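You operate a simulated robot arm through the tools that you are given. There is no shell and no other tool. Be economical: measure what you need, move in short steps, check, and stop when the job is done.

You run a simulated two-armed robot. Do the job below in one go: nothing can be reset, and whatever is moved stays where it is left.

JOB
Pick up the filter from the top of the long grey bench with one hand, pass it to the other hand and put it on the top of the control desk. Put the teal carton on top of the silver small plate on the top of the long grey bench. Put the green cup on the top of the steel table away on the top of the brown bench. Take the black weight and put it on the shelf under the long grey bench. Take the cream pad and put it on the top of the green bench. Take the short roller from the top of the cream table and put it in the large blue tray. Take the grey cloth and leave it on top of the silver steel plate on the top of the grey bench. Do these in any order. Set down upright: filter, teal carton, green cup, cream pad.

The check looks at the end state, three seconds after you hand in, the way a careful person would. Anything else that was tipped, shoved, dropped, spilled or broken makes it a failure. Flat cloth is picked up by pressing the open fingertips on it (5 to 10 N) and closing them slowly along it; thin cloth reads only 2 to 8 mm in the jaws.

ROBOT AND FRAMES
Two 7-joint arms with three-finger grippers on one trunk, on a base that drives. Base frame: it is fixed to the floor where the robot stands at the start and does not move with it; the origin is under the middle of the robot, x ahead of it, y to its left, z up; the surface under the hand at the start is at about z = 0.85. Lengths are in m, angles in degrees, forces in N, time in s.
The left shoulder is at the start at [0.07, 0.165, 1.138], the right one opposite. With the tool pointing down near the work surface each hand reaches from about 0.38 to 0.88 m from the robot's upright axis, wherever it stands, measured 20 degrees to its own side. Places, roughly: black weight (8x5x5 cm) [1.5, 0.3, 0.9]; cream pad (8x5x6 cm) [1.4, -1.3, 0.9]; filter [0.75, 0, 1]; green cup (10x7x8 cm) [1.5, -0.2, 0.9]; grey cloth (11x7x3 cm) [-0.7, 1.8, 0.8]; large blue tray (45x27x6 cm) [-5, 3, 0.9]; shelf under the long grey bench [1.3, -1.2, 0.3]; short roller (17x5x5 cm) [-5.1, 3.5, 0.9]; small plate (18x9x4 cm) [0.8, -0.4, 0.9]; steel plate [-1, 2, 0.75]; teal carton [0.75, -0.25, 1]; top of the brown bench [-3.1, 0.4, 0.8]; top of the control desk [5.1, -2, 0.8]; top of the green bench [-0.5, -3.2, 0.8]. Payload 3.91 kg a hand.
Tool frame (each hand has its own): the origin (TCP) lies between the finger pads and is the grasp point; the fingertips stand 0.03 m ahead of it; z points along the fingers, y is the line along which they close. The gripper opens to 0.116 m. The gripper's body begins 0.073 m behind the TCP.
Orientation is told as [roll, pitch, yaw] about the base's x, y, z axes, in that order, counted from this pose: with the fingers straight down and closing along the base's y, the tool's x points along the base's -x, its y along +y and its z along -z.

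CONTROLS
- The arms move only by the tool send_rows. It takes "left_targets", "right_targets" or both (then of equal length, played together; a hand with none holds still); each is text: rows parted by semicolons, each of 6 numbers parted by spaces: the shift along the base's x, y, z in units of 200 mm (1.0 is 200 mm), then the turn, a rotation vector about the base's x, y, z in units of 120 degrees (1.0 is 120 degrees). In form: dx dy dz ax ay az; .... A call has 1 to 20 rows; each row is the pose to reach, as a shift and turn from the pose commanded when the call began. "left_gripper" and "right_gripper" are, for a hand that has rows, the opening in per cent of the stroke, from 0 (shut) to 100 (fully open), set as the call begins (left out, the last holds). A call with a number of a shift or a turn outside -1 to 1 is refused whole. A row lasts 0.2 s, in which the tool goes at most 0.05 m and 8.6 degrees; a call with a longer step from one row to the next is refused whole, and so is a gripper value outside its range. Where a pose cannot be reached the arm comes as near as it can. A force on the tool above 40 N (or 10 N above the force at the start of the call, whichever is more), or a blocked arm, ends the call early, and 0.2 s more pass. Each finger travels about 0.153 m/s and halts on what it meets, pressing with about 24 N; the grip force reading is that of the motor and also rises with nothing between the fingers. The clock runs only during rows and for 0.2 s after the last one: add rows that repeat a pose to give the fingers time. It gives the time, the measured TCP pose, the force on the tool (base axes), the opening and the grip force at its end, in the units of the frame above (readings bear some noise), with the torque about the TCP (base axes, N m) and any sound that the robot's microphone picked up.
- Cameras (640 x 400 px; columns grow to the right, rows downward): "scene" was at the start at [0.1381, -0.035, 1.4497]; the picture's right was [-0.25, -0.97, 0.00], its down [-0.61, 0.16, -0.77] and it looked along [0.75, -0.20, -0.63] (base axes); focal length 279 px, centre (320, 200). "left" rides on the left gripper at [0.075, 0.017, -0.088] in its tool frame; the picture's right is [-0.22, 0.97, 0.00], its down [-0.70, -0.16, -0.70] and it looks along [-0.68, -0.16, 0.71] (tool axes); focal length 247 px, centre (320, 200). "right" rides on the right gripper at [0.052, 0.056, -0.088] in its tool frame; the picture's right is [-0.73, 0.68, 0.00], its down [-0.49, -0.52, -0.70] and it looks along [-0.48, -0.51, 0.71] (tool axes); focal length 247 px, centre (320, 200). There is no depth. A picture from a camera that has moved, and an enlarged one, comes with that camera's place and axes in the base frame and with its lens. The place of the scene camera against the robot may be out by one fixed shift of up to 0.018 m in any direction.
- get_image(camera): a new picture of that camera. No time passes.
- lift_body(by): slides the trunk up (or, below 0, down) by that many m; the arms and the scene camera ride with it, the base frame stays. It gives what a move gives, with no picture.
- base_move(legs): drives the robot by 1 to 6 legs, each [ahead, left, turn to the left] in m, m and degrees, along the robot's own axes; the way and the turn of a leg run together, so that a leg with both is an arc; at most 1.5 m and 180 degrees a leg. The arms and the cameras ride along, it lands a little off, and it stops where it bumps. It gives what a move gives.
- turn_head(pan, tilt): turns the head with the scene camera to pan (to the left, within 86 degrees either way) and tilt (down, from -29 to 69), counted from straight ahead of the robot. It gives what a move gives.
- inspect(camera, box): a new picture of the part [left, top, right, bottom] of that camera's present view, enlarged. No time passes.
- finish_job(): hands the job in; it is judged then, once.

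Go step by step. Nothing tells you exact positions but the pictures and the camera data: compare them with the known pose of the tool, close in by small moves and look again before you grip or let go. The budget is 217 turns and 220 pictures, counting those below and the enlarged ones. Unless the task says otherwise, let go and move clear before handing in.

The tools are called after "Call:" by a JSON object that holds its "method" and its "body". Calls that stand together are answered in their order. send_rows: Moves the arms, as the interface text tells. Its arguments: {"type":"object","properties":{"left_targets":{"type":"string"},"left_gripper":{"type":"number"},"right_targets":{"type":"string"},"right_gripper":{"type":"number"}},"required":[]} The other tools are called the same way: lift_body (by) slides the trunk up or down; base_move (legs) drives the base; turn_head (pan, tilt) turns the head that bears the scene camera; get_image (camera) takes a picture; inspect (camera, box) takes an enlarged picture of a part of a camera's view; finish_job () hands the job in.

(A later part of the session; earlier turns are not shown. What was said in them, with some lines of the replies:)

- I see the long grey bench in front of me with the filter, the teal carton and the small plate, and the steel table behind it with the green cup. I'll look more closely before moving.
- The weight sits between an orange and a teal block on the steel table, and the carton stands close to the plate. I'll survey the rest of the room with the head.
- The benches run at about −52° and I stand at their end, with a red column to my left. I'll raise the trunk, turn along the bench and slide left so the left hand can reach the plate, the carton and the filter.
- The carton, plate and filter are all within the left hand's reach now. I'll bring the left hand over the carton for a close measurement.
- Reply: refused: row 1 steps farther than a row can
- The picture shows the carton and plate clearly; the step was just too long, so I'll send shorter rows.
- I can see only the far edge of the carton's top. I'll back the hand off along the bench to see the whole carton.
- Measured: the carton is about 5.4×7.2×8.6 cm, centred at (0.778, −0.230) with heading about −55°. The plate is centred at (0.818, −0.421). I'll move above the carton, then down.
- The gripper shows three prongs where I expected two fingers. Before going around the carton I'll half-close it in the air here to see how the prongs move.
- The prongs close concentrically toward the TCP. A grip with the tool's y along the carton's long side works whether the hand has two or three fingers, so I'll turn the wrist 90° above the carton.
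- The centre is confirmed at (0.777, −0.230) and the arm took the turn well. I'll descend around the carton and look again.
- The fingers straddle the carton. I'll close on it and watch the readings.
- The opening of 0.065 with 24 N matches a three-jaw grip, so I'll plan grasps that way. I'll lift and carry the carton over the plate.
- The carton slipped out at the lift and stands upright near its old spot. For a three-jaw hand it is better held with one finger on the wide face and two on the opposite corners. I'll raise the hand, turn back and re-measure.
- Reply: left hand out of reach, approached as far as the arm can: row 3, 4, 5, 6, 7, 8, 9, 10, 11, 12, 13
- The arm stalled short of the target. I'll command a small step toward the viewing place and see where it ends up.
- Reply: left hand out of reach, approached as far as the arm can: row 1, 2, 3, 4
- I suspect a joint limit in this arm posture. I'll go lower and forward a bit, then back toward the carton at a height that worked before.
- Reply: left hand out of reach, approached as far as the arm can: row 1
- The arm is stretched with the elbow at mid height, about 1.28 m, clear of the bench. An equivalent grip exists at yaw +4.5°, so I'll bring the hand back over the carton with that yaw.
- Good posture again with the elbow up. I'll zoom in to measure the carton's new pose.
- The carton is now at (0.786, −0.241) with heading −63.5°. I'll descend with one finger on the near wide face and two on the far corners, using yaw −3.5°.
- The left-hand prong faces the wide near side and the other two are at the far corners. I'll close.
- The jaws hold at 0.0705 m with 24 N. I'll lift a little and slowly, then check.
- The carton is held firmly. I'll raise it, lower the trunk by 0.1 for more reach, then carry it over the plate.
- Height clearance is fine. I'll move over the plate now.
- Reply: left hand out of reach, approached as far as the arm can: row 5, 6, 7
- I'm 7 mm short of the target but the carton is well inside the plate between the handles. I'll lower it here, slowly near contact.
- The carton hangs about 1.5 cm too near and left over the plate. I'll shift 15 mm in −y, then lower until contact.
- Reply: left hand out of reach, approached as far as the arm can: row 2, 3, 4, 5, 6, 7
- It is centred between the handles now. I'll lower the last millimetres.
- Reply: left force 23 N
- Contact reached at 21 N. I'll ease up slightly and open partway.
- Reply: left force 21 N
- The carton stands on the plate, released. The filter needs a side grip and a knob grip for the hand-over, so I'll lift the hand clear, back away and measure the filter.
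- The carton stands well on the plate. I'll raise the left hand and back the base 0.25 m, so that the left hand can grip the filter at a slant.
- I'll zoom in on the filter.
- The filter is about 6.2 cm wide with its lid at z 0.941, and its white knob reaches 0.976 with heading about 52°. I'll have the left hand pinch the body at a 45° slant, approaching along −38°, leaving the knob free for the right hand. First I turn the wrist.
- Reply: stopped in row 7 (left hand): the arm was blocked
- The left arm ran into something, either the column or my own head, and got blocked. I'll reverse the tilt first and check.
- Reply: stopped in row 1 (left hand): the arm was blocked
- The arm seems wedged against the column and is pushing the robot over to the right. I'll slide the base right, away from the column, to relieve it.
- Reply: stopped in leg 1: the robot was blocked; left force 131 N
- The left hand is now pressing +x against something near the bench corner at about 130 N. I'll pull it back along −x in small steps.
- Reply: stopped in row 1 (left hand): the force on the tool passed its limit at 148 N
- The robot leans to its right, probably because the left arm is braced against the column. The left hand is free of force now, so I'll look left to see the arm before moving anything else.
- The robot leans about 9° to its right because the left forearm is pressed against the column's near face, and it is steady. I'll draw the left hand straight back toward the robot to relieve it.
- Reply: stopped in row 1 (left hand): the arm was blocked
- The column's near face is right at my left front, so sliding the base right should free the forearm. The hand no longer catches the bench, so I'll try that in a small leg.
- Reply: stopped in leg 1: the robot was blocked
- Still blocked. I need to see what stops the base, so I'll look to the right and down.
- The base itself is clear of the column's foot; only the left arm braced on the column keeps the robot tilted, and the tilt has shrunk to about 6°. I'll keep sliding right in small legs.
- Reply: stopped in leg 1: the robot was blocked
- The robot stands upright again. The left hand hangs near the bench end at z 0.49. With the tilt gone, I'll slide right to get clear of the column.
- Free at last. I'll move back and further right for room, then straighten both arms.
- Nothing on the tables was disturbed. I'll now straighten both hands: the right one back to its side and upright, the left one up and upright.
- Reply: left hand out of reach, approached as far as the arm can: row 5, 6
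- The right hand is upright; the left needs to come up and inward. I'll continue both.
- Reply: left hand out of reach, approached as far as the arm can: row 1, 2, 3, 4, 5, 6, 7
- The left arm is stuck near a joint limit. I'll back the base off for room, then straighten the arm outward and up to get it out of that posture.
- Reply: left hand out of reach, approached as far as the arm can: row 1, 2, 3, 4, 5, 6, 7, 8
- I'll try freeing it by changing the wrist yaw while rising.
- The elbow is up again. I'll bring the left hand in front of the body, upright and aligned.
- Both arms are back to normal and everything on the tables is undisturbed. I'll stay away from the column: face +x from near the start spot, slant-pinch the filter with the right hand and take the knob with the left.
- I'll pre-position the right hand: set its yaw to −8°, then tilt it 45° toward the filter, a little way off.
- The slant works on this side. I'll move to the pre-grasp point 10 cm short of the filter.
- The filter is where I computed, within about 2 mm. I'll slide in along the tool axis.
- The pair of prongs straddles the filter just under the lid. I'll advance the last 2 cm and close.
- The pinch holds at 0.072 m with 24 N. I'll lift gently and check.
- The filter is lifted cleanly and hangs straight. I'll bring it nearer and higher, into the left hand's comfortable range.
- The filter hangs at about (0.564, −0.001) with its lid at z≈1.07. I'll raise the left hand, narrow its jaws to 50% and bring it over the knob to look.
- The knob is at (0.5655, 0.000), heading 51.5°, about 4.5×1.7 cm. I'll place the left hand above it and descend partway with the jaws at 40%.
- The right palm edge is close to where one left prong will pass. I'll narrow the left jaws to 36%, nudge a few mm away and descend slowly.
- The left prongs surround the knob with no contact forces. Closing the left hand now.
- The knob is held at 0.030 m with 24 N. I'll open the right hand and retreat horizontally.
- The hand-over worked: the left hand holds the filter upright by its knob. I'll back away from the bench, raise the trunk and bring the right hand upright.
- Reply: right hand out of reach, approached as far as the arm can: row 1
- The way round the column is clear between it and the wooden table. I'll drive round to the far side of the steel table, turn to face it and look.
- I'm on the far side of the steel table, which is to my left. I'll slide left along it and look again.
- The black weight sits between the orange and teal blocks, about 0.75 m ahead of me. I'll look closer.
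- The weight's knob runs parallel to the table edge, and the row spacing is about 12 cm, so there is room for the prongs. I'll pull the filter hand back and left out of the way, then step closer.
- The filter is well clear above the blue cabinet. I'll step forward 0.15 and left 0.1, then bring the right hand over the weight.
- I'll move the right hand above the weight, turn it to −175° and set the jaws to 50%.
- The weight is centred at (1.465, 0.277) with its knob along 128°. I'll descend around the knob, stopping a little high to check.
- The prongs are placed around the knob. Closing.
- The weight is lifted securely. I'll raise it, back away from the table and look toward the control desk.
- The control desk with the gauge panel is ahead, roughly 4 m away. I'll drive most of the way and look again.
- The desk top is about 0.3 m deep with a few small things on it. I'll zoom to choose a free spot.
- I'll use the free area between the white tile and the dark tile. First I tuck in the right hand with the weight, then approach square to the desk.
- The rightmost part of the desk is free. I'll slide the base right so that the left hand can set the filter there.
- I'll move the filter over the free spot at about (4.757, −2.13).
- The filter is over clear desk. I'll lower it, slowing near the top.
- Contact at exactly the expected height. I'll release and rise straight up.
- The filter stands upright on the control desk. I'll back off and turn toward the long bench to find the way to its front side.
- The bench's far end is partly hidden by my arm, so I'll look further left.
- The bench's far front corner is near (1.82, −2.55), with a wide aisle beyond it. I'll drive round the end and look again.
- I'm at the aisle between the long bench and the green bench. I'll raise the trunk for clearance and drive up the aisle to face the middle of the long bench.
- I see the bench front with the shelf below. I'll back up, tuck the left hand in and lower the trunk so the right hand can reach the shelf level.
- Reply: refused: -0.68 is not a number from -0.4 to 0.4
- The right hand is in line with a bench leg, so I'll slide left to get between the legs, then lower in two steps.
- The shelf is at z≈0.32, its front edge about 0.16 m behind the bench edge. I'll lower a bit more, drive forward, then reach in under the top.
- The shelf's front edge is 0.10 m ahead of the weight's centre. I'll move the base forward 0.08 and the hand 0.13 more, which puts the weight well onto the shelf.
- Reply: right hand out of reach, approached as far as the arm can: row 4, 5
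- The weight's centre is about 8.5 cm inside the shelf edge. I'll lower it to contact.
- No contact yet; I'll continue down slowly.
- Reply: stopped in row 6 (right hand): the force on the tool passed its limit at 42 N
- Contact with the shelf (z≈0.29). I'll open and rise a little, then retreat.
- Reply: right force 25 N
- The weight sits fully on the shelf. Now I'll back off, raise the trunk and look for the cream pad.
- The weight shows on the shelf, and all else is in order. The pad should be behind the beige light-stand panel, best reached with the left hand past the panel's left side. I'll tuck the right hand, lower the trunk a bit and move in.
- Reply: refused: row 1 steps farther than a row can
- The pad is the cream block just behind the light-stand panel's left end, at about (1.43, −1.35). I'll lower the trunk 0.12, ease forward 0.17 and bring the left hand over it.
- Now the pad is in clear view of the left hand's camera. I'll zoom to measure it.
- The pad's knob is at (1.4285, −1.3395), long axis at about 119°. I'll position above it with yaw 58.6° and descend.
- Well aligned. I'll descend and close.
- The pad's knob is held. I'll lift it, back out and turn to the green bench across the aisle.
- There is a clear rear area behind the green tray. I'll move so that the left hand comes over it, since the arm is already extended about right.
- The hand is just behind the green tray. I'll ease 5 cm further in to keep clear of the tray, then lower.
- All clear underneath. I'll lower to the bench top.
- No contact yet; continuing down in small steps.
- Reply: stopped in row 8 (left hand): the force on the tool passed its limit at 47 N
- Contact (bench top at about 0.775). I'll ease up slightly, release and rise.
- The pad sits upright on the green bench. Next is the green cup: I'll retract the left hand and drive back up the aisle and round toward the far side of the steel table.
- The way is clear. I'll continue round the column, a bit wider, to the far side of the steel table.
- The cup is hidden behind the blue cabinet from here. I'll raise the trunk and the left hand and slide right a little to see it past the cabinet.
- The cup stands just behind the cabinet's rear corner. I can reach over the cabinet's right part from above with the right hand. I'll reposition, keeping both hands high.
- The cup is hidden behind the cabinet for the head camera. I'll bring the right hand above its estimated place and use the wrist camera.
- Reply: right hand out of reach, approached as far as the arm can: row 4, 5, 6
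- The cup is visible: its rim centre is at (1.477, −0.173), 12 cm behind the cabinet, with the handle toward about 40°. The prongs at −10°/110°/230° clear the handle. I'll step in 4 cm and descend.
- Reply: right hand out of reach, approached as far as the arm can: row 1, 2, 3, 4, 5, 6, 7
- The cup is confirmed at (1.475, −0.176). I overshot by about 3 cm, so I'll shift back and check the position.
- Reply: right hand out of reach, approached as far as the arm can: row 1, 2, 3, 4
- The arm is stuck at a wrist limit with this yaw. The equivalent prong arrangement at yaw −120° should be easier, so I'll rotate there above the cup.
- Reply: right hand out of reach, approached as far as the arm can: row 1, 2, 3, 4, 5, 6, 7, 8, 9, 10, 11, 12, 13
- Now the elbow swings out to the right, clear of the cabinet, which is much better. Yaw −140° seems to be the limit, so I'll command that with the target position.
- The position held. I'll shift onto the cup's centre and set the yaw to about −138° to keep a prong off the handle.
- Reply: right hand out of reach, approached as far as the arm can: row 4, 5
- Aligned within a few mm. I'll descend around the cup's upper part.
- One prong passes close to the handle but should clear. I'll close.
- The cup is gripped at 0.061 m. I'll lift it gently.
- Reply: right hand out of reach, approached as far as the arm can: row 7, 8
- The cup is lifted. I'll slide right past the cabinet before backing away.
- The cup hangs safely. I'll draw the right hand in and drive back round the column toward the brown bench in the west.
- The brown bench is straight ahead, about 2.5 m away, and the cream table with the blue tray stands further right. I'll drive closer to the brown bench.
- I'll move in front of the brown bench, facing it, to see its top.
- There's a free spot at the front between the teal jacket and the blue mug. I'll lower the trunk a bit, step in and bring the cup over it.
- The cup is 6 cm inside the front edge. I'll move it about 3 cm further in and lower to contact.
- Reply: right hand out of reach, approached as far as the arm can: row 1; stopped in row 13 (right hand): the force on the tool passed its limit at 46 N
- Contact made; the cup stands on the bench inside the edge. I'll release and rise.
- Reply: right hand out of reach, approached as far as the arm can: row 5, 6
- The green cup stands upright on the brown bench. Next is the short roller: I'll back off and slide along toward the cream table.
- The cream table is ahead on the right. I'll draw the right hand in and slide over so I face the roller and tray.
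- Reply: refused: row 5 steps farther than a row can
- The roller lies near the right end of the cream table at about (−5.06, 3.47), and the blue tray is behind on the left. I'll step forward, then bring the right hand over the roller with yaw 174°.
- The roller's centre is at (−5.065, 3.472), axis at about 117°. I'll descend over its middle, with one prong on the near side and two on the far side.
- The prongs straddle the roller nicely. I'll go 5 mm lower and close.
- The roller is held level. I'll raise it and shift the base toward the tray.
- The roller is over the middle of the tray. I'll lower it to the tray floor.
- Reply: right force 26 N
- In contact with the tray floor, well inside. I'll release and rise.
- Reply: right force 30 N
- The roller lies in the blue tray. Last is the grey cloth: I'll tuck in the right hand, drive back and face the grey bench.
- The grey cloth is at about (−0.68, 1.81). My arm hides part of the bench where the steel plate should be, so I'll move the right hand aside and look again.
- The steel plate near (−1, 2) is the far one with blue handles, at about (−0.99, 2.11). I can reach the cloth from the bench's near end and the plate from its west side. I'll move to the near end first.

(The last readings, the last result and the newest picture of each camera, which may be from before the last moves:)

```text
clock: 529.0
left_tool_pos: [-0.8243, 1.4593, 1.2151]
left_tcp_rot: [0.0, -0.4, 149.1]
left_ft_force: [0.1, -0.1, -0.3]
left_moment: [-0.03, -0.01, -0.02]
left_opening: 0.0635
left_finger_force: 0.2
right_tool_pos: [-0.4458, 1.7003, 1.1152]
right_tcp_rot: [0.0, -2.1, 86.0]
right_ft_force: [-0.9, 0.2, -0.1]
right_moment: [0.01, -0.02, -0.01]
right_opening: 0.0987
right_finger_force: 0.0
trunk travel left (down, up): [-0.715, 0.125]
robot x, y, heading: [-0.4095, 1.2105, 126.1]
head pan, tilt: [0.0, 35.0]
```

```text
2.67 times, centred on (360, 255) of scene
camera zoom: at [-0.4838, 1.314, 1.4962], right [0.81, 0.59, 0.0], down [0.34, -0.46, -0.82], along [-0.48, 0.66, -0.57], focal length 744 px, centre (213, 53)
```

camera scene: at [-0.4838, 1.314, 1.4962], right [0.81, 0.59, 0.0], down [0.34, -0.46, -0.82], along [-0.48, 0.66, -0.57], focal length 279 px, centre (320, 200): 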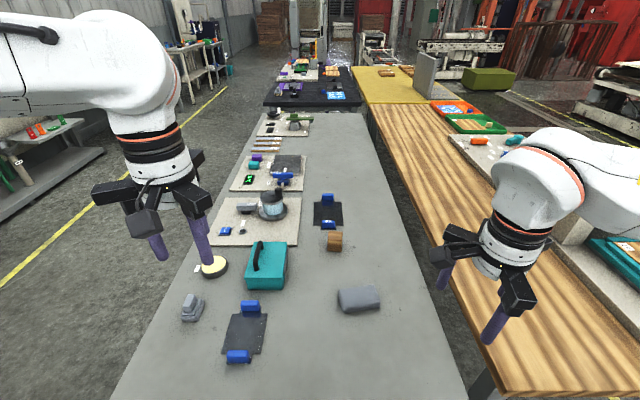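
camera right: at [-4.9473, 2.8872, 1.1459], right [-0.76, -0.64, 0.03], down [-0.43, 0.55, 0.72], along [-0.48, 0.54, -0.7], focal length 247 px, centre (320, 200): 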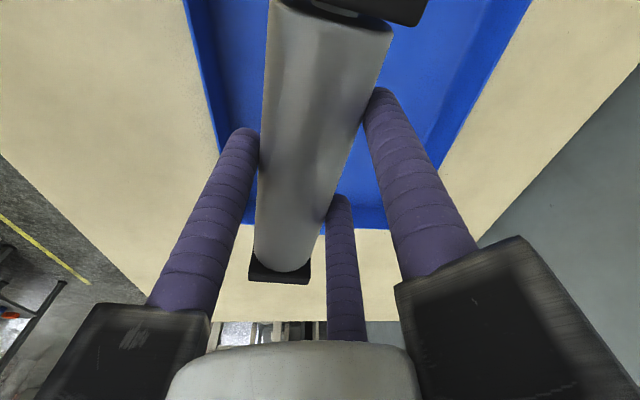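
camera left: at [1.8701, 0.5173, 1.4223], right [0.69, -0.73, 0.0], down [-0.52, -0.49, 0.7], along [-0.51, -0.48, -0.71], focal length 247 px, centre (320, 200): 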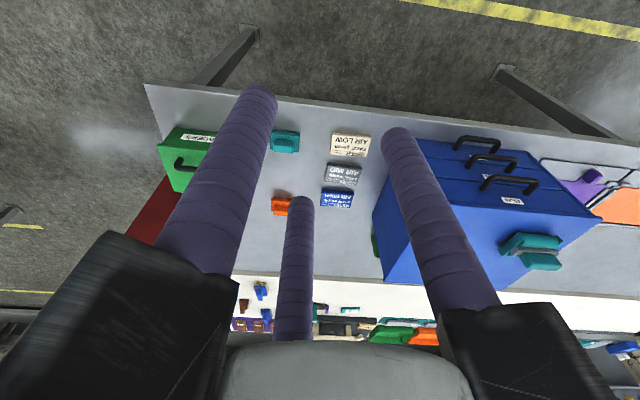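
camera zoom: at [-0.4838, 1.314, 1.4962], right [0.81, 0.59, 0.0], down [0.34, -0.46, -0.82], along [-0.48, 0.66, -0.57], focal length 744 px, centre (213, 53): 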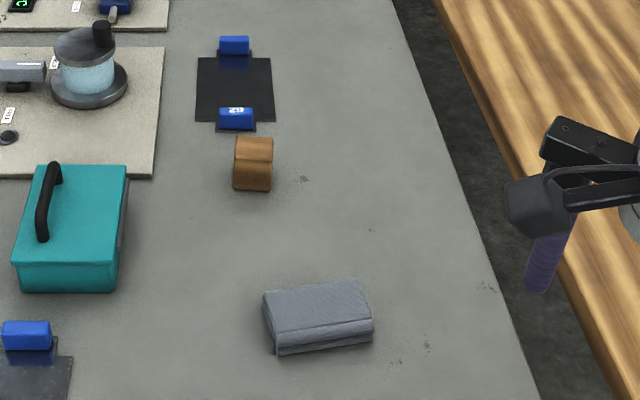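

The cloth is a folded 11×7×3 cm bundle, long side at about 46°. I'll lower the trunk and bring the right hand over it for a closer measure.

Call:
{"method": "lift_body", "body": {"by": -0.1}}

Call:
{"method": "send_rows", "body": {"right_targets": "-0.18 0.08 0 0 0 0.04; -0.36 0.16 0 0 0 0.08; -0.54 0.24 0 0 0 0.12; -0.72 0.32 0 0 0 0.167; -0.9 0.38 0 0 0 0.167; -1 0.38 0 0 0 0.167; -1 0.38 0 0 0 0.167", "right_gripper": 100}}

Call:
{"method": "get_image", "body": {"camera": "right"}}

```text
clock: 530.3
left_tool_pos: [-0.8241, 1.4587, 1.1155]
left_tcp_rot: [-0.1, -0.5, 149.2]
left_ft_force: [0.6, 0.4, 0.7]
left_moment: [0.0, 0.02, 0.0]
left_opening: 0.0638
left_finger_force: 0.0
right_tool_pos: [-0.4457, 1.7014, 1.015]
right_tcp_rot: [0.1, -2.0, 85.9]
right_ft_force: [0.4, 0.2, 0.4]
right_moment: [0.02, 0.01, -0.01]
right_opening: 0.0985
right_finger_force: 0.0
trunk travel left (down, up): [-0.615, 0.225]
robot x, y, heading: [-0.4053, 1.2168, 125.9]
head pan, tilt: [0.0, 35.0]
```

```text
clock: 531.9
left_tool_pos: [-0.824, 1.4584, 1.1158]
left_tcp_rot: [-0.1, -0.6, 149.1]
left_ft_force: [0.4, -0.6, 1.1]
left_moment: [0.0, -0.02, 0.0]
left_opening: 0.0636
left_finger_force: 0.1
right_tool_pos: [-0.646, 1.7778, 1.0137]
right_tcp_rot: [0.1, -2.0, 106.0]
right_ft_force: [0.6, 0.0, 0.9]
right_moment: [0.05, 0.01, 0.04]
right_opening: 0.116
right_finger_force: 0.1
trunk travel left (down, up): [-0.615, 0.225]
robot x, y, heading: [-0.4095, 1.2145, 126.1]
head pan, tilt: [0.0, 35.0]
```

```text
29 pictures are left
camera right: at [-0.6831, 1.708, 1.101], right [-0.86, 0.51, 0.03], down [0.38, 0.59, 0.72], along [0.35, 0.62, -0.7], focal length 247 px, centre (320, 200)
```

right: 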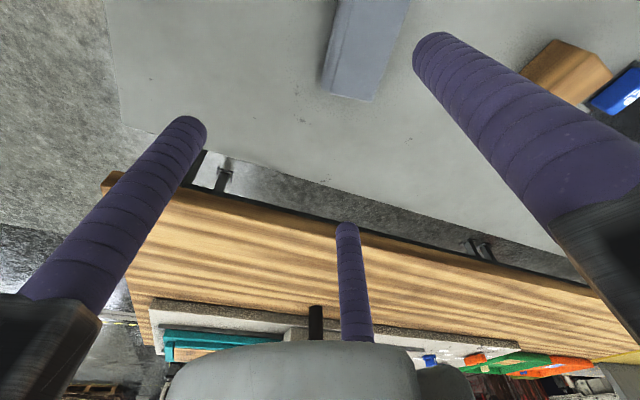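

I estimate the cloth's centre at (−0.690, 1.810). I'll move above it, lower partway and look again.

Call:
{"method": "send_rows", "body": {"right_targets": "-0.14 0.1 -0.1 0 0 0; -0.27 0.21 -0.25 0 0 0; -0.27 0.21 -0.45 0 0 0; -0.27 0.21 -0.65 0 0 0; -0.27 0.21 -0.8 0 0 0; -0.27 0.21 -0.8 0 0 0"}}

Call:
{"method": "get_image", "body": {"camera": "right"}}

Call:
{"method": "inspect", "body": {"camera": "scene", "box": [290, 220, 440, 360]}}

```text
clock: 533.3
left_tool_pos: [-0.8247, 1.4583, 1.1148]
left_tcp_rot: [-0.2, -0.5, 149.2]
left_ft_force: [-0.3, -0.2, -0.1]
left_moment: [0.01, -0.01, 0.01]
left_opening: 0.0638
left_finger_force: 0.0
right_tool_pos: [-0.6995, 1.8197, 0.8561]
right_tcp_rot: [0.0, -2.1, 106.1]
right_ft_force: [0.8, 0.3, -0.1]
right_moment: [0.01, -0.03, 0.0]
right_opening: 0.1157
right_finger_force: 0.1
trunk travel left (down, up): [-0.615, 0.225]
robot x, y, heading: [-0.4107, 1.2208, 126.1]
head pan, tilt: [0.0, 35.0]
```

```text
28 pictures are left
camera right: at [-0.7361, 1.7492, 0.9417], right [-0.86, 0.52, 0.03], down [0.38, 0.59, 0.72], along [0.35, 0.62, -0.7], focal length 247 px, centre (320, 200)
```

right: 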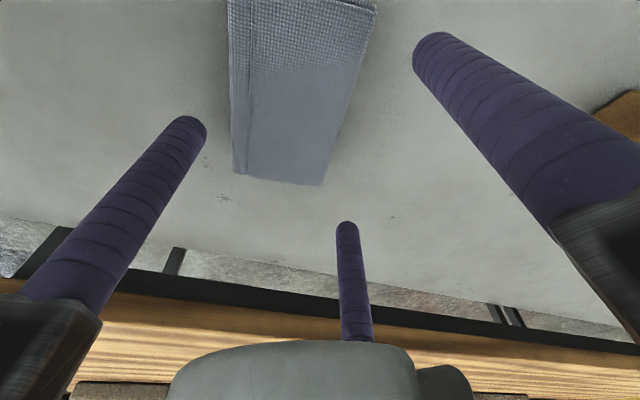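

```text
2.86 times, centred on (365, 290) of scene
camera zoom: at [-0.4838, 1.3135, 1.3963], right [0.81, 0.59, 0.0], down [0.34, -0.46, -0.82], along [-0.48, 0.66, -0.57], focal length 798 px, centre (191, -57)
```

zoom: 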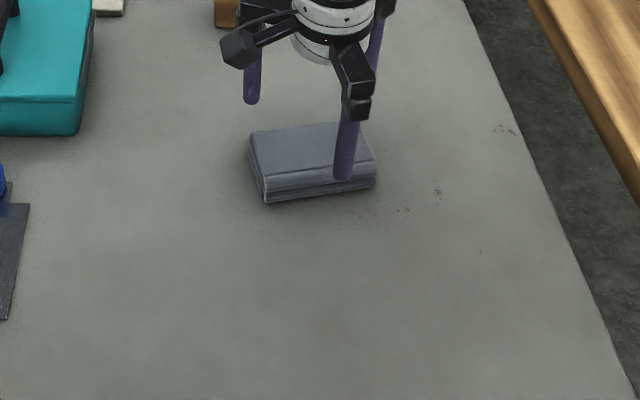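

The cloth's position is confirmed; each prong should clear it by about 6 mm. I'll descend around it carefully.

Call:
{"method": "send_rows", "body": {"right_targets": "0.01 -0.01 -0.08 0 0 0; 0.01 -0.01 -0.16 0 0 0; 0.01 -0.01 -0.22 0 0 0; 0.01 -0.01 -0.26 0 0 0; 0.01 -0.01 -0.3 0 0 0; 0.01 -0.01 -0.33 0 0 0; 0.01 -0.01 -0.33 0 0 0"}}

Call:
{"method": "inspect", "body": {"camera": "scene", "box": [290, 220, 440, 360]}}

```text
clock: 534.4
left_tool_pos: [-0.8229, 1.4578, 1.1168]
left_tcp_rot: [0.0, -0.6, 149.0]
left_ft_force: [-0.2, 1.2, 0.4]
left_moment: [-0.01, -0.01, 0.02]
left_opening: 0.064
left_finger_force: 0.0
right_tool_pos: [-0.6964, 1.8158, 0.8119]
right_tcp_rot: [0.4, -2.3, 105.7]
right_ft_force: [14.8, -9.0, 27.4]
right_moment: [-1.6, -1.78, 0.37]
right_opening: 0.1162
right_finger_force: 0.1
trunk travel left (down, up): [-0.615, 0.225]
robot x, y, heading: [-0.4053, 1.2192, 126.2]
head pan, tilt: [0.0, 35.0]
stopped in row 5 (right hand): the force on the tool passed its limit at 50 N (the readings are from after the stop); the commanded pose is now the measured one
```

```text
2.86 times, centred on (365, 290) of scene
camera zoom: at [-0.4816, 1.312, 1.3968], right [0.81, 0.59, 0.0], down [0.34, -0.46, -0.82], along [-0.48, 0.66, -0.57], focal length 798 px, centre (191, -57)
```

zoom: 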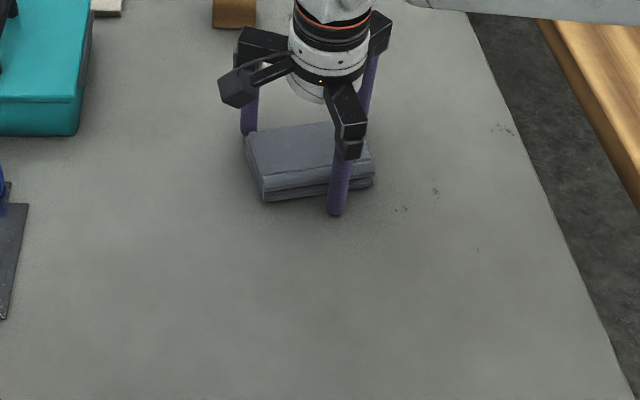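

The fingertips touched the bench top (z≈0.78) on both sides of the cloth. I'll rise 4 mm and close.

Call:
{"method": "send_rows", "body": {"right_targets": "0 0 0.02 0 0 0; 0 0 0.025 0 0 0; 0 0 0.025 0 0 0"}}

Call:
{"method": "send_rows", "body": {"right_targets": "0 0 0 0 0 0; 0 0 0 0 0 0; 0 0 0 0 0 0; 0 0 0 0 0 0; 0 0 0 0 0 0", "right_gripper": 0}}

Call:
{"method": "inspect", "body": {"camera": "scene", "box": [290, 220, 440, 360]}}

```text
clock: 535.2
left_tool_pos: [-0.8242, 1.4594, 1.1154]
left_tcp_rot: [-0.1, -0.4, 149.1]
left_ft_force: [0.0, 0.0, 0.2]
left_moment: [0.01, -0.02, -0.01]
left_opening: 0.064
left_finger_force: 0.0
right_tool_pos: [-0.6988, 1.8198, 0.8128]
right_tcp_rot: [0.4, -2.6, 105.9]
right_ft_force: [0.6, 0.5, -0.2]
right_moment: [0.01, 0.02, 0.0]
right_opening: 0.116
right_finger_force: 0.2
trunk travel left (down, up): [-0.615, 0.225]
robot x, y, heading: [-0.4104, 1.215, 126.0]
head pan, tilt: [0.0, 35.0]
```

```text
clock: 536.4
left_tool_pos: [-0.8246, 1.459, 1.1155]
left_tcp_rot: [-0.1, -0.3, 149.0]
left_ft_force: [0.9, 0.4, 0.3]
left_moment: [-0.01, 0.02, 0.01]
left_opening: 0.0638
left_finger_force: 0.0
right_tool_pos: [-0.6993, 1.819, 0.8128]
right_tcp_rot: [0.4, -2.5, 105.8]
right_ft_force: [0.4, 0.7, 0.3]
right_moment: [-0.04, -0.01, 0.01]
right_opening: 0.0874
right_finger_force: 23.9
trunk travel left (down, up): [-0.615, 0.225]
robot x, y, heading: [-0.4086, 1.216, 126.0]
head pan, tilt: [0.0, 35.0]
```

```text
2.86 times, centred on (365, 290) of scene
camera zoom: at [-0.4837, 1.3141, 1.3962], right [0.81, 0.59, 0.0], down [0.34, -0.46, -0.82], along [-0.48, 0.66, -0.57], focal length 798 px, centre (191, -57)
```

zoom: 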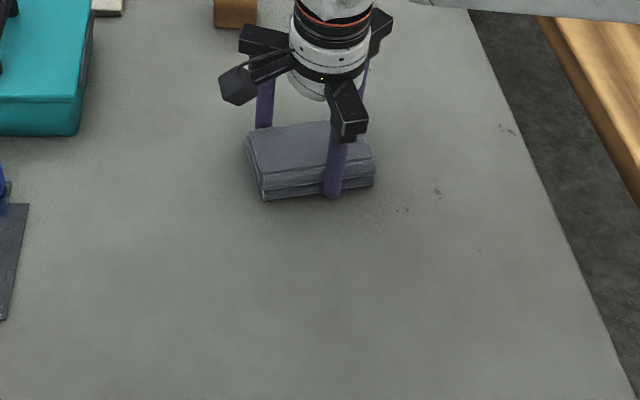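

The bundle is gripped across its short side (0.087 m, 24 N). I'll lift slowly.

Call:
{"method": "send_rows", "body": {"right_targets": "0 0 0.03 0 0 0; 0 0 0.07 0 0 0; 0 0 0.12 0 0 0; 0 0 0.18 0 0 0; 0 0 0.25 0 0 0; 0 0 0.25 0 0 0"}}

Call:
{"method": "inspect", "body": {"camera": "scene", "box": [290, 200, 440, 340]}}

```text
clock: 537.8
left_tool_pos: [-0.8246, 1.4588, 1.1152]
left_tcp_rot: [-0.1, -0.4, 149.1]
left_ft_force: [-0.3, 0.4, -0.4]
left_moment: [0.0, -0.01, 0.0]
left_opening: 0.0639
left_finger_force: 0.1
right_tool_pos: [-0.6995, 1.8191, 0.8632]
right_tcp_rot: [0.4, -2.4, 105.9]
right_ft_force: [0.1, -0.1, -1.0]
right_moment: [0.01, -0.02, 0.0]
right_opening: 0.0873
right_finger_force: 24.2
trunk travel left (down, up): [-0.615, 0.225]
robot x, y, heading: [-0.4106, 1.2192, 126.2]
head pan, tilt: [0.0, 35.0]
```

```text
2.86 times, centred on (365, 270) of scene
camera zoom: at [-0.4839, 1.3144, 1.3962], right [0.81, 0.59, 0.0], down [0.34, -0.46, -0.82], along [-0.48, 0.66, -0.57], focal length 798 px, centre (191, 0)
```

zoom: 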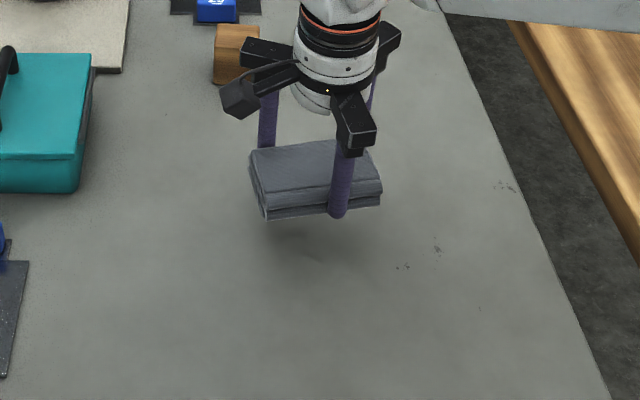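

The cloth is up. I'll raise it and drive round to the west side of the grey bench, facing the plate.

Call:
{"method": "send_rows", "body": {"right_targets": "0 0 0.2 0 0 0; 0 0 0.4 0 0 0; 0 0 0.6 0 0 0; 0 0 0.75 0 0 0; 0 0 0.75 0 0 0"}}

Call:
{"method": "base_move", "body": {"legs": [[-0.35, 0, 0], [0, 0, -90], [-1.0, 0.5, 0], [0.05, 0.92, 0]]}}

Call:
{"method": "turn_head", "body": {"pan": 0, "tilt": 40}}

Call:
{"method": "get_image", "body": {"camera": "scene"}}

```text
clock: 539.0
left_tool_pos: [-0.8235, 1.4593, 1.1155]
left_tcp_rot: [-0.1, -0.3, 149.0]
left_ft_force: [0.7, 0.9, 0.7]
left_moment: [-0.02, 0.03, -0.01]
left_opening: 0.0638
left_finger_force: 0.1
right_tool_pos: [-0.6985, 1.8199, 1.0126]
right_tcp_rot: [0.4, -2.4, 105.8]
right_ft_force: [-0.2, 0.0, -1.1]
right_moment: [0.0, -0.01, -0.01]
right_opening: 0.087
right_finger_force: 23.5
trunk travel left (down, up): [-0.615, 0.225]
robot x, y, heading: [-0.4085, 1.2145, 126.3]
head pan, tilt: [0.0, 35.0]
```

```text
clock: 554.9
left_tool_pos: [-1.5473, 1.948, 1.1161]
left_tcp_rot: [-0.1, -0.4, 58.4]
left_ft_force: [-0.3, -0.1, -0.5]
left_moment: [0.02, 0.0, 0.01]
left_opening: 0.0638
left_finger_force: 0.1
right_tool_pos: [-1.1875, 1.8186, 1.0127]
right_tcp_rot: [0.4, -2.5, 15.2]
right_ft_force: [-0.5, -0.8, -0.6]
right_moment: [-0.02, -0.03, -0.03]
right_opening: 0.0869
right_finger_force: 23.9
trunk travel left (down, up): [-0.615, 0.225]
robot x, y, heading: [-1.7919, 1.5361, 35.3]
head pan, tilt: [0.0, 35.0]
```

```text
clock: 555.5
left_tool_pos: [-1.5467, 1.948, 1.1144]
left_tcp_rot: [0.1, -0.5, 58.4]
left_ft_force: [-0.2, 0.4, -0.2]
left_moment: [0.0, -0.02, 0.0]
left_opening: 0.064
left_finger_force: 0.0
right_tool_pos: [-1.1882, 1.8177, 1.0137]
right_tcp_rot: [0.4, -2.4, 15.2]
right_ft_force: [1.0, 0.0, 0.2]
right_moment: [0.03, -0.02, 0.02]
right_opening: 0.0867
right_finger_force: 24.1
trunk travel left (down, up): [-0.615, 0.225]
robot x, y, heading: [-1.7984, 1.5327, 35.3]
head pan, tilt: [0.0, 40.0]
```

```text
23 pictures are left
camera scene: at [-1.6792, 1.5988, 1.3887], right [0.58, -0.81, 0.0], down [-0.52, -0.37, -0.77], along [0.62, 0.44, -0.64], focal length 279 px, centre (320, 200)
```

scene: 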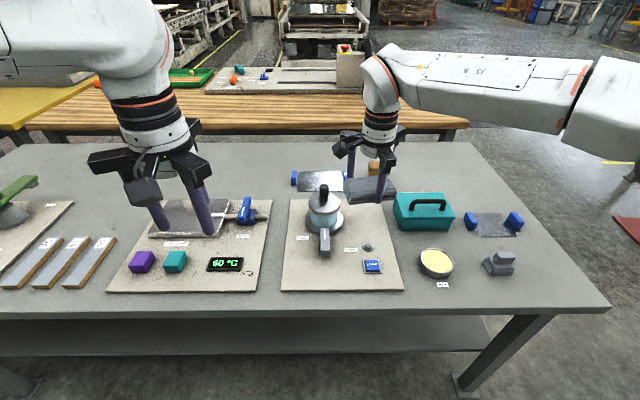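

The plate, shining silver with blue handles, is just behind the cloth in this view. I'll check its position with the left wrist camera.

Call:
{"method": "get_image", "body": {"camera": "left"}}

```text
22 pictures are left
camera left: at [-1.601, 1.8922, 1.2032], right [-0.71, 0.7, 0.0], down [0.5, 0.51, 0.71], along [0.49, 0.5, -0.71], focal length 247 px, centre (320, 200)
```

left: 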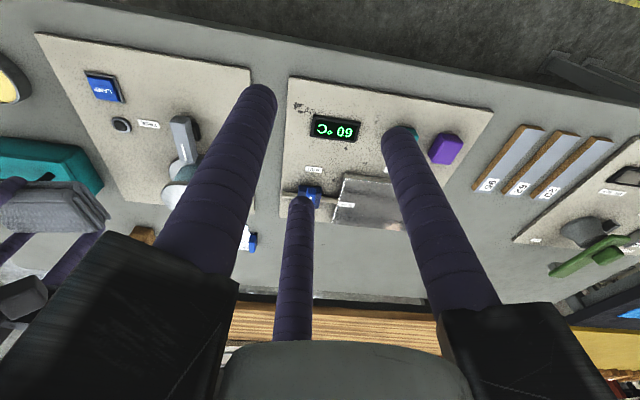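

The plate's centre works out to about (−1.003, 2.076). I'll step in and bring the cloth above it.

Call:
{"method": "base_move", "body": {"legs": [[0.18, 0, 0]]}}

Call:
{"method": "send_rows", "body": {"right_targets": "0.04 0.16 0.05 0 0 0; 0.09 0.33 0.05 0 0 0; 0.15 0.5 0.05 0 0 0; 0.2 0.66 0.05 0 0 0; 0.23 0.81 0.05 0 0 0; 0.23 0.81 0.05 0 0 0"}}

Call:
{"method": "get_image", "body": {"camera": "scene"}}

Call:
{"method": "get_image", "body": {"camera": "right"}}

```text
clock: 557.0
left_tool_pos: [-1.399, 2.0508, 1.1152]
left_tcp_rot: [-0.1, -0.4, 58.2]
left_ft_force: [-0.4, 1.5, 0.5]
left_moment: [-0.02, -0.02, 0.01]
left_opening: 0.0638
left_finger_force: 0.0
right_tool_pos: [-1.0408, 1.9203, 1.0135]
right_tcp_rot: [0.4, -2.5, 15.0]
right_ft_force: [-0.3, 0.1, 0.0]
right_moment: [0.0, -0.01, 0.0]
right_opening: 0.0867
right_finger_force: 24.1
trunk travel left (down, up): [-0.615, 0.225]
robot x, y, heading: [-1.6498, 1.6368, 35.2]
head pan, tilt: [0.0, 40.0]
```

```text
clock: 558.4
left_tool_pos: [-1.398, 2.0472, 1.1165]
left_tcp_rot: [0.0, -0.6, 58.1]
left_ft_force: [0.3, -0.1, -0.3]
left_moment: [-0.01, 0.02, 0.02]
left_opening: 0.0639
left_finger_force: 0.0
right_tool_pos: [-0.9996, 2.0752, 1.0233]
right_tcp_rot: [0.6, -2.6, 15.0]
right_ft_force: [-0.9, -0.6, -1.1]
right_moment: [0.03, 0.0, 0.0]
right_opening: 0.0865
right_finger_force: 24.0
right hand out of reach, approached as far as the arm can: row 5, 6
trunk travel left (down, up): [-0.615, 0.225]
robot x, y, heading: [-1.6501, 1.6386, 35.3]
head pan, tilt: [0.0, 40.0]
```

```text
21 pictures are left
camera scene: at [-1.5324, 1.6995, 1.3888], right [0.58, -0.82, 0.0], down [-0.53, -0.37, -0.77], along [0.63, 0.44, -0.64], focal length 279 px, centre (320, 200)
```

scene: 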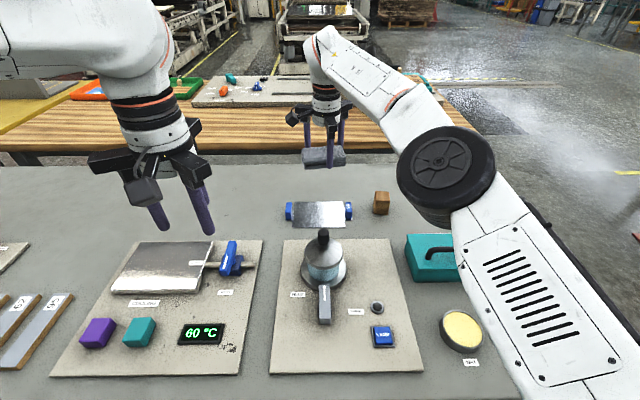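

```text
20 pictures are left
camera right: at [-1.0648, 2.1139, 1.109], right [0.53, 0.85, 0.04], down [0.58, -0.39, 0.72], along [0.62, -0.36, -0.7], focal length 247 px, centre (320, 200)
```

right: 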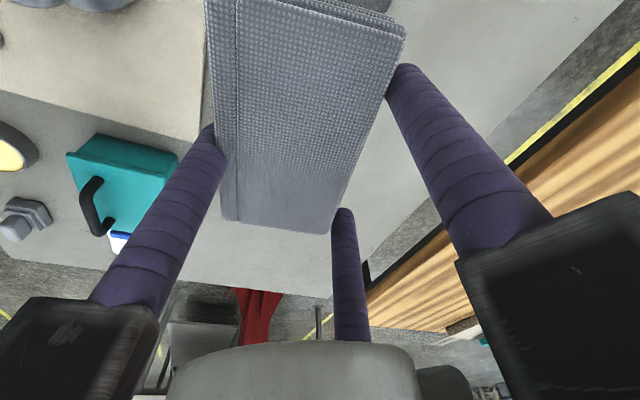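

The cloth is right above the plate between the blue handles. I'll lower it.

Call:
{"method": "send_rows", "body": {"right_targets": "0 0 -0.15 0 0 0; 0 0 -0.35 0 0 0; 0 0 -0.55 0 0 0; 0 0 -0.72 0 0 0; 0 0 -0.82 0 0 0; 0 0 -0.86 0 0 0; 0 0 -0.86 0 0 0"}}

Call:
{"method": "inspect", "body": {"camera": "scene", "box": [250, 130, 420, 260]}}

```text
clock: 560.0
left_tool_pos: [-1.3982, 2.0511, 1.1154]
left_tcp_rot: [-0.1, -0.6, 58.1]
left_ft_force: [0.1, -0.8, 1.4]
left_moment: [0.04, 0.01, 0.0]
left_opening: 0.0638
left_finger_force: 0.1
right_tool_pos: [-0.9989, 2.0769, 0.8502]
right_tcp_rot: [0.5, -2.4, 15.0]
right_ft_force: [0.3, 0.5, -1.4]
right_moment: [0.0, -0.01, -0.03]
right_opening: 0.0868
right_finger_force: 24.4
trunk travel left (down, up): [-0.615, 0.225]
robot x, y, heading: [-1.648, 1.6378, 35.1]
head pan, tilt: [0.0, 40.0]
```

```text
3.08 times, centred on (335, 195) of scene
camera zoom: at [-1.5331, 1.7019, 1.3886], right [0.58, -0.82, 0.0], down [-0.52, -0.37, -0.77], along [0.63, 0.44, -0.64], focal length 859 px, centre (274, 215)
```

zoom: 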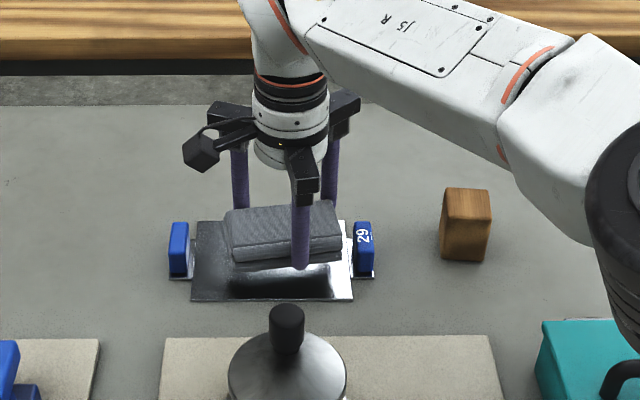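

Slightly right of centre; I'll shift 8 mm left and lower to contact.

Call:
{"method": "send_rows", "body": {"right_targets": "-0.025 0.035 0 0 0 0; -0.025 0.035 -0.05 0 0 0; -0.025 0.035 -0.09 0 0 0; -0.025 0.035 -0.11 0 0 0; -0.025 0.035 -0.125 0 0 0; -0.025 0.035 -0.14 0 0 0; -0.025 0.035 -0.155 0 0 0; -0.025 0.035 -0.155 0 0 0"}}

Call:
{"method": "inspect", "body": {"camera": "scene", "box": [250, 130, 420, 260]}}

```text
clock: 561.8
left_tool_pos: [-1.3994, 2.0524, 1.1149]
left_tcp_rot: [-0.1, -0.4, 58.1]
left_ft_force: [0.3, 0.6, 0.0]
left_moment: [-0.02, 0.0, 0.0]
left_opening: 0.0639
left_finger_force: 0.1
right_tool_pos: [-1.0041, 2.0843, 0.8191]
right_tcp_rot: [0.3, -2.4, 15.0]
right_ft_force: [0.5, -0.2, -0.5]
right_moment: [-0.05, -0.01, 0.0]
right_opening: 0.0868
right_finger_force: 23.7
trunk travel left (down, up): [-0.615, 0.225]
robot x, y, heading: [-1.6485, 1.6396, 35.3]
head pan, tilt: [0.0, 40.0]
```

```text
3.08 times, centred on (335, 195) of scene
camera zoom: at [-1.5331, 1.702, 1.3886], right [0.58, -0.82, 0.0], down [-0.52, -0.37, -0.77], along [0.63, 0.44, -0.64], focal length 859 px, centre (274, 215)
```

zoom: 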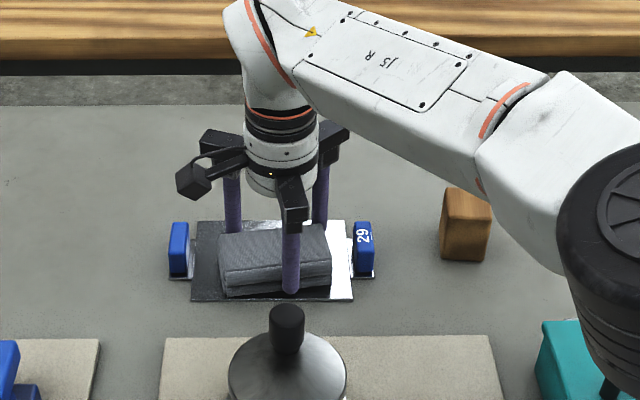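

Centred over the plate. I'll go the last millimetres to contact.

Call:
{"method": "send_rows", "body": {"right_targets": "0 0 -0.01 0 0 0; 0 0 -0.02 0 0 0; 0 0 -0.03 0 0 0; 0 0 -0.03 0 0 0"}}

```text
clock: 562.8
left_tool_pos: [-1.4013, 2.0494, 1.1176]
left_tcp_rot: [0.0, -0.7, 58.2]
left_ft_force: [0.3, 0.3, -0.6]
left_moment: [0.02, -0.01, -0.01]
left_opening: 0.0636
left_finger_force: 0.1
right_tool_pos: [-1.0039, 2.0828, 0.8184]
right_tcp_rot: [0.6, -2.8, 14.9]
right_ft_force: [5.1, 4.3, 31.9]
right_moment: [-0.42, 1.13, -0.06]
right_opening: 0.0867
right_finger_force: 23.4
trunk travel left (down, up): [-0.615, 0.225]
robot x, y, heading: [-1.6487, 1.6382, 35.0]
head pan, tilt: [0.0, 40.0]
```

In contact. I'll ease up slightly, open to 90 % and rise.

Call:
{"method": "send_rows", "body": {"right_targets": "0 0 0.02 0 0 0; 0 0 0.03 0 0 0; 0 0 0.03 0 0 0"}}

Call:
{"method": "send_rows", "body": {"right_targets": "0 0 0 0 0 0; 0 0 0 0 0 0; 0 0 0 0 0 0", "right_gripper": 90}}

Call:
{"method": "send_rows", "body": {"right_targets": "0 0 0.1 0 0 0; 0 0 0.25 0 0 0; 0 0 0.45 0 0 0; 0 0 0.65 0 0 0; 0 0 0.85 0 0 0; 0 0 0.85 0 0 0"}}

Call:
{"method": "inspect", "body": {"camera": "scene", "box": [250, 130, 420, 260]}}

```text
clock: 563.6
left_tool_pos: [-1.3994, 2.0512, 1.1156]
left_tcp_rot: [-0.1, -0.4, 58.2]
left_ft_force: [-0.2, -0.5, 0.4]
left_moment: [0.02, 0.03, -0.02]
left_opening: 0.0639
left_finger_force: 0.0
right_tool_pos: [-1.0056, 2.0829, 0.8184]
right_tcp_rot: [0.3, -2.3, 15.0]
right_ft_force: [1.0, -0.6, 5.1]
right_moment: [-0.1, 0.14, 0.09]
right_opening: 0.0868
right_finger_force: 23.7
trunk travel left (down, up): [-0.615, 0.225]
robot x, y, heading: [-1.6519, 1.6357, 35.0]
head pan, tilt: [0.0, 40.0]
```

```text
clock: 564.4
left_tool_pos: [-1.3985, 2.0506, 1.1151]
left_tcp_rot: [-0.1, -0.4, 58.2]
left_ft_force: [0.3, -0.9, -0.7]
left_moment: [0.01, 0.01, -0.01]
left_opening: 0.0639
left_finger_force: 0.1
right_tool_pos: [-1.0036, 2.0842, 0.8188]
right_tcp_rot: [0.4, -2.5, 15.1]
right_ft_force: [-0.1, -0.3, 0.6]
right_moment: [0.0, 0.02, 0.02]
right_opening: 0.1042
right_finger_force: 0.1
trunk travel left (down, up): [-0.615, 0.225]
robot x, y, heading: [-1.6494, 1.6378, 35.1]
head pan, tilt: [0.0, 40.0]
```

```text
clock: 565.8
left_tool_pos: [-1.3977, 2.0498, 1.1157]
left_tcp_rot: [-0.1, -0.4, 58.2]
left_ft_force: [1.2, 0.6, 0.6]
left_moment: [0.02, 0.0, 0.01]
left_opening: 0.0639
left_finger_force: 0.1
right_tool_pos: [-1.0041, 2.0841, 0.9897]
right_tcp_rot: [0.3, -2.4, 14.9]
right_ft_force: [0.1, -0.3, -1.0]
right_moment: [-0.03, 0.01, 0.0]
right_opening: 0.1045
right_finger_force: 0.0
trunk travel left (down, up): [-0.615, 0.225]
robot x, y, heading: [-1.6527, 1.6372, 35.2]
head pan, tilt: [0.0, 40.0]
```

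```text
3.08 times, centred on (335, 195) of scene
camera zoom: at [-1.5323, 1.702, 1.3885], right [0.58, -0.82, 0.0], down [-0.53, -0.37, -0.77], along [0.62, 0.44, -0.64], focal length 859 px, centre (274, 215)
```

zoom: 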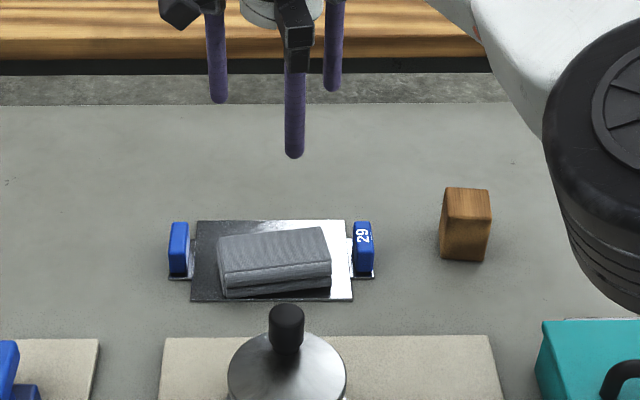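

The cloth rests on the steel plate at the listed spot. I'll move clear before handing in.

Call:
{"method": "base_move", "body": {"legs": [[-0.4, 0, 0]]}}

Call:
{"method": "get_image", "body": {"camera": "scene"}}

```text
clock: 568.3
left_tool_pos: [-1.724, 1.8216, 1.1147]
left_tcp_rot: [-0.1, -0.4, 58.2]
left_ft_force: [-0.3, -0.2, -1.1]
left_moment: [0.01, -0.03, -0.02]
left_opening: 0.0636
left_finger_force: 0.1
right_tool_pos: [-1.3292, 1.854, 0.9895]
right_tcp_rot: [0.4, -2.4, 15.0]
right_ft_force: [0.4, 0.1, 0.7]
right_moment: [0.0, -0.01, 0.02]
right_opening: 0.1046
right_finger_force: 0.1
trunk travel left (down, up): [-0.615, 0.225]
robot x, y, heading: [-1.9749, 1.4056, 35.4]
head pan, tilt: [0.0, 40.0]
```

```text
16 pictures are left
camera scene: at [-1.8579, 1.4721, 1.3886], right [0.58, -0.82, 0.0], down [-0.52, -0.37, -0.77], along [0.63, 0.44, -0.64], focal length 279 px, centre (320, 200)
```

scene: 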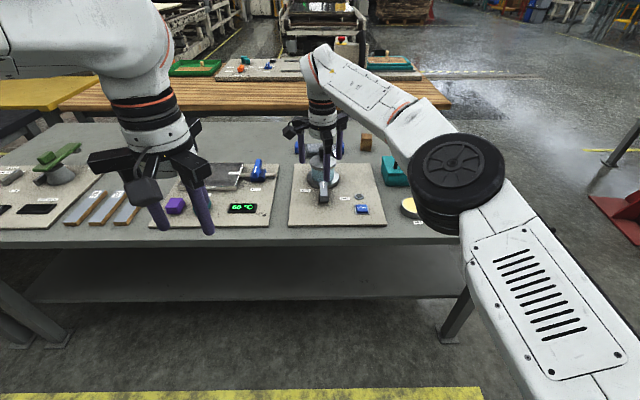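

The tools on the bench stand undisturbed. I'll back fully clear of the bench and then hand in.

Call:
{"method": "base_move", "body": {"legs": [[-0.35, 0, 0]]}}

Call:
{"method": "inspect", "body": {"camera": "scene", "box": [230, 80, 430, 220]}}

```text
clock: 570.6
left_tool_pos: [-2.0111, 1.6182, 1.1148]
left_tcp_rot: [-0.2, -0.4, 58.3]
left_ft_force: [-0.6, 0.0, -0.4]
left_moment: [0.0, -0.02, 0.01]
left_opening: 0.0638
left_finger_force: 0.1
right_tool_pos: [-1.6178, 1.6516, 0.9899]
right_tcp_rot: [0.5, -2.4, 15.1]
right_ft_force: [-0.7, -1.0, 0.3]
right_moment: [0.03, -0.02, 0.03]
right_opening: 0.1045
right_finger_force: 0.2
trunk travel left (down, up): [-0.615, 0.225]
robot x, y, heading: [-2.2626, 1.2049, 35.7]
head pan, tilt: [0.0, 40.0]
```

```text
2.86 times, centred on (330, 150) of scene
camera zoom: at [-2.1451, 1.2687, 1.3886], right [0.58, -0.82, 0.0], down [-0.52, -0.37, -0.77], along [0.62, 0.44, -0.64], focal length 798 px, centre (291, 343)
```

zoom: 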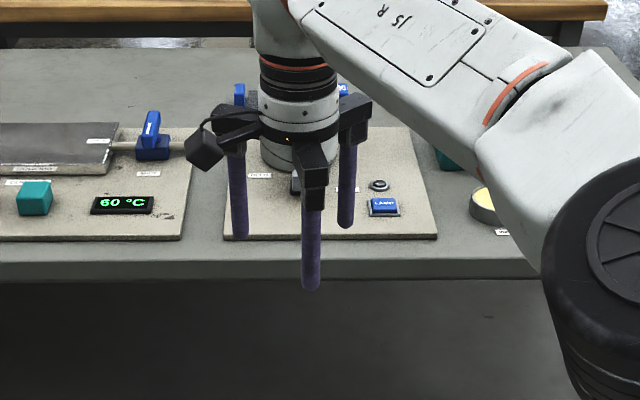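

All seven items are placed and both hands are clear, so I'm handing in.

Call:
{"method": "finish_job", "body": {}}

```text
The job is handed in.
```

I placed all seven items and handed the job in. I moved both hands clear first. I don't have the result of the check.

- **Filter:** picked up with the right hand, passed to the left in the air, and set upright on the control desk.
- **Teal carton:** upright on the small silver plate. It slipped out of the grip once on the bench but stayed standing.
- **Green cup:** upright on the brown bench.
- **Black weight:** on the shelf under the long grey bench, a few centimetres in from the front edge.
- **Cream pad:** upright on the green bench, behind the row of trays.
- **Short roller:** in the large blue tray.
- **Grey cloth:** on the steel plate with blue handles near (−1, 2) on the grey bench. Two similar plates lie on that bench, and I chose the one that matched the position you gave.

Early on, the left arm got wedged against the red column. It tilted the robot by about 9° before I freed it. The left hand also pressed near the end of the long bench at about 150 N. The pictures afterwards showed nothing knocked over or moved.
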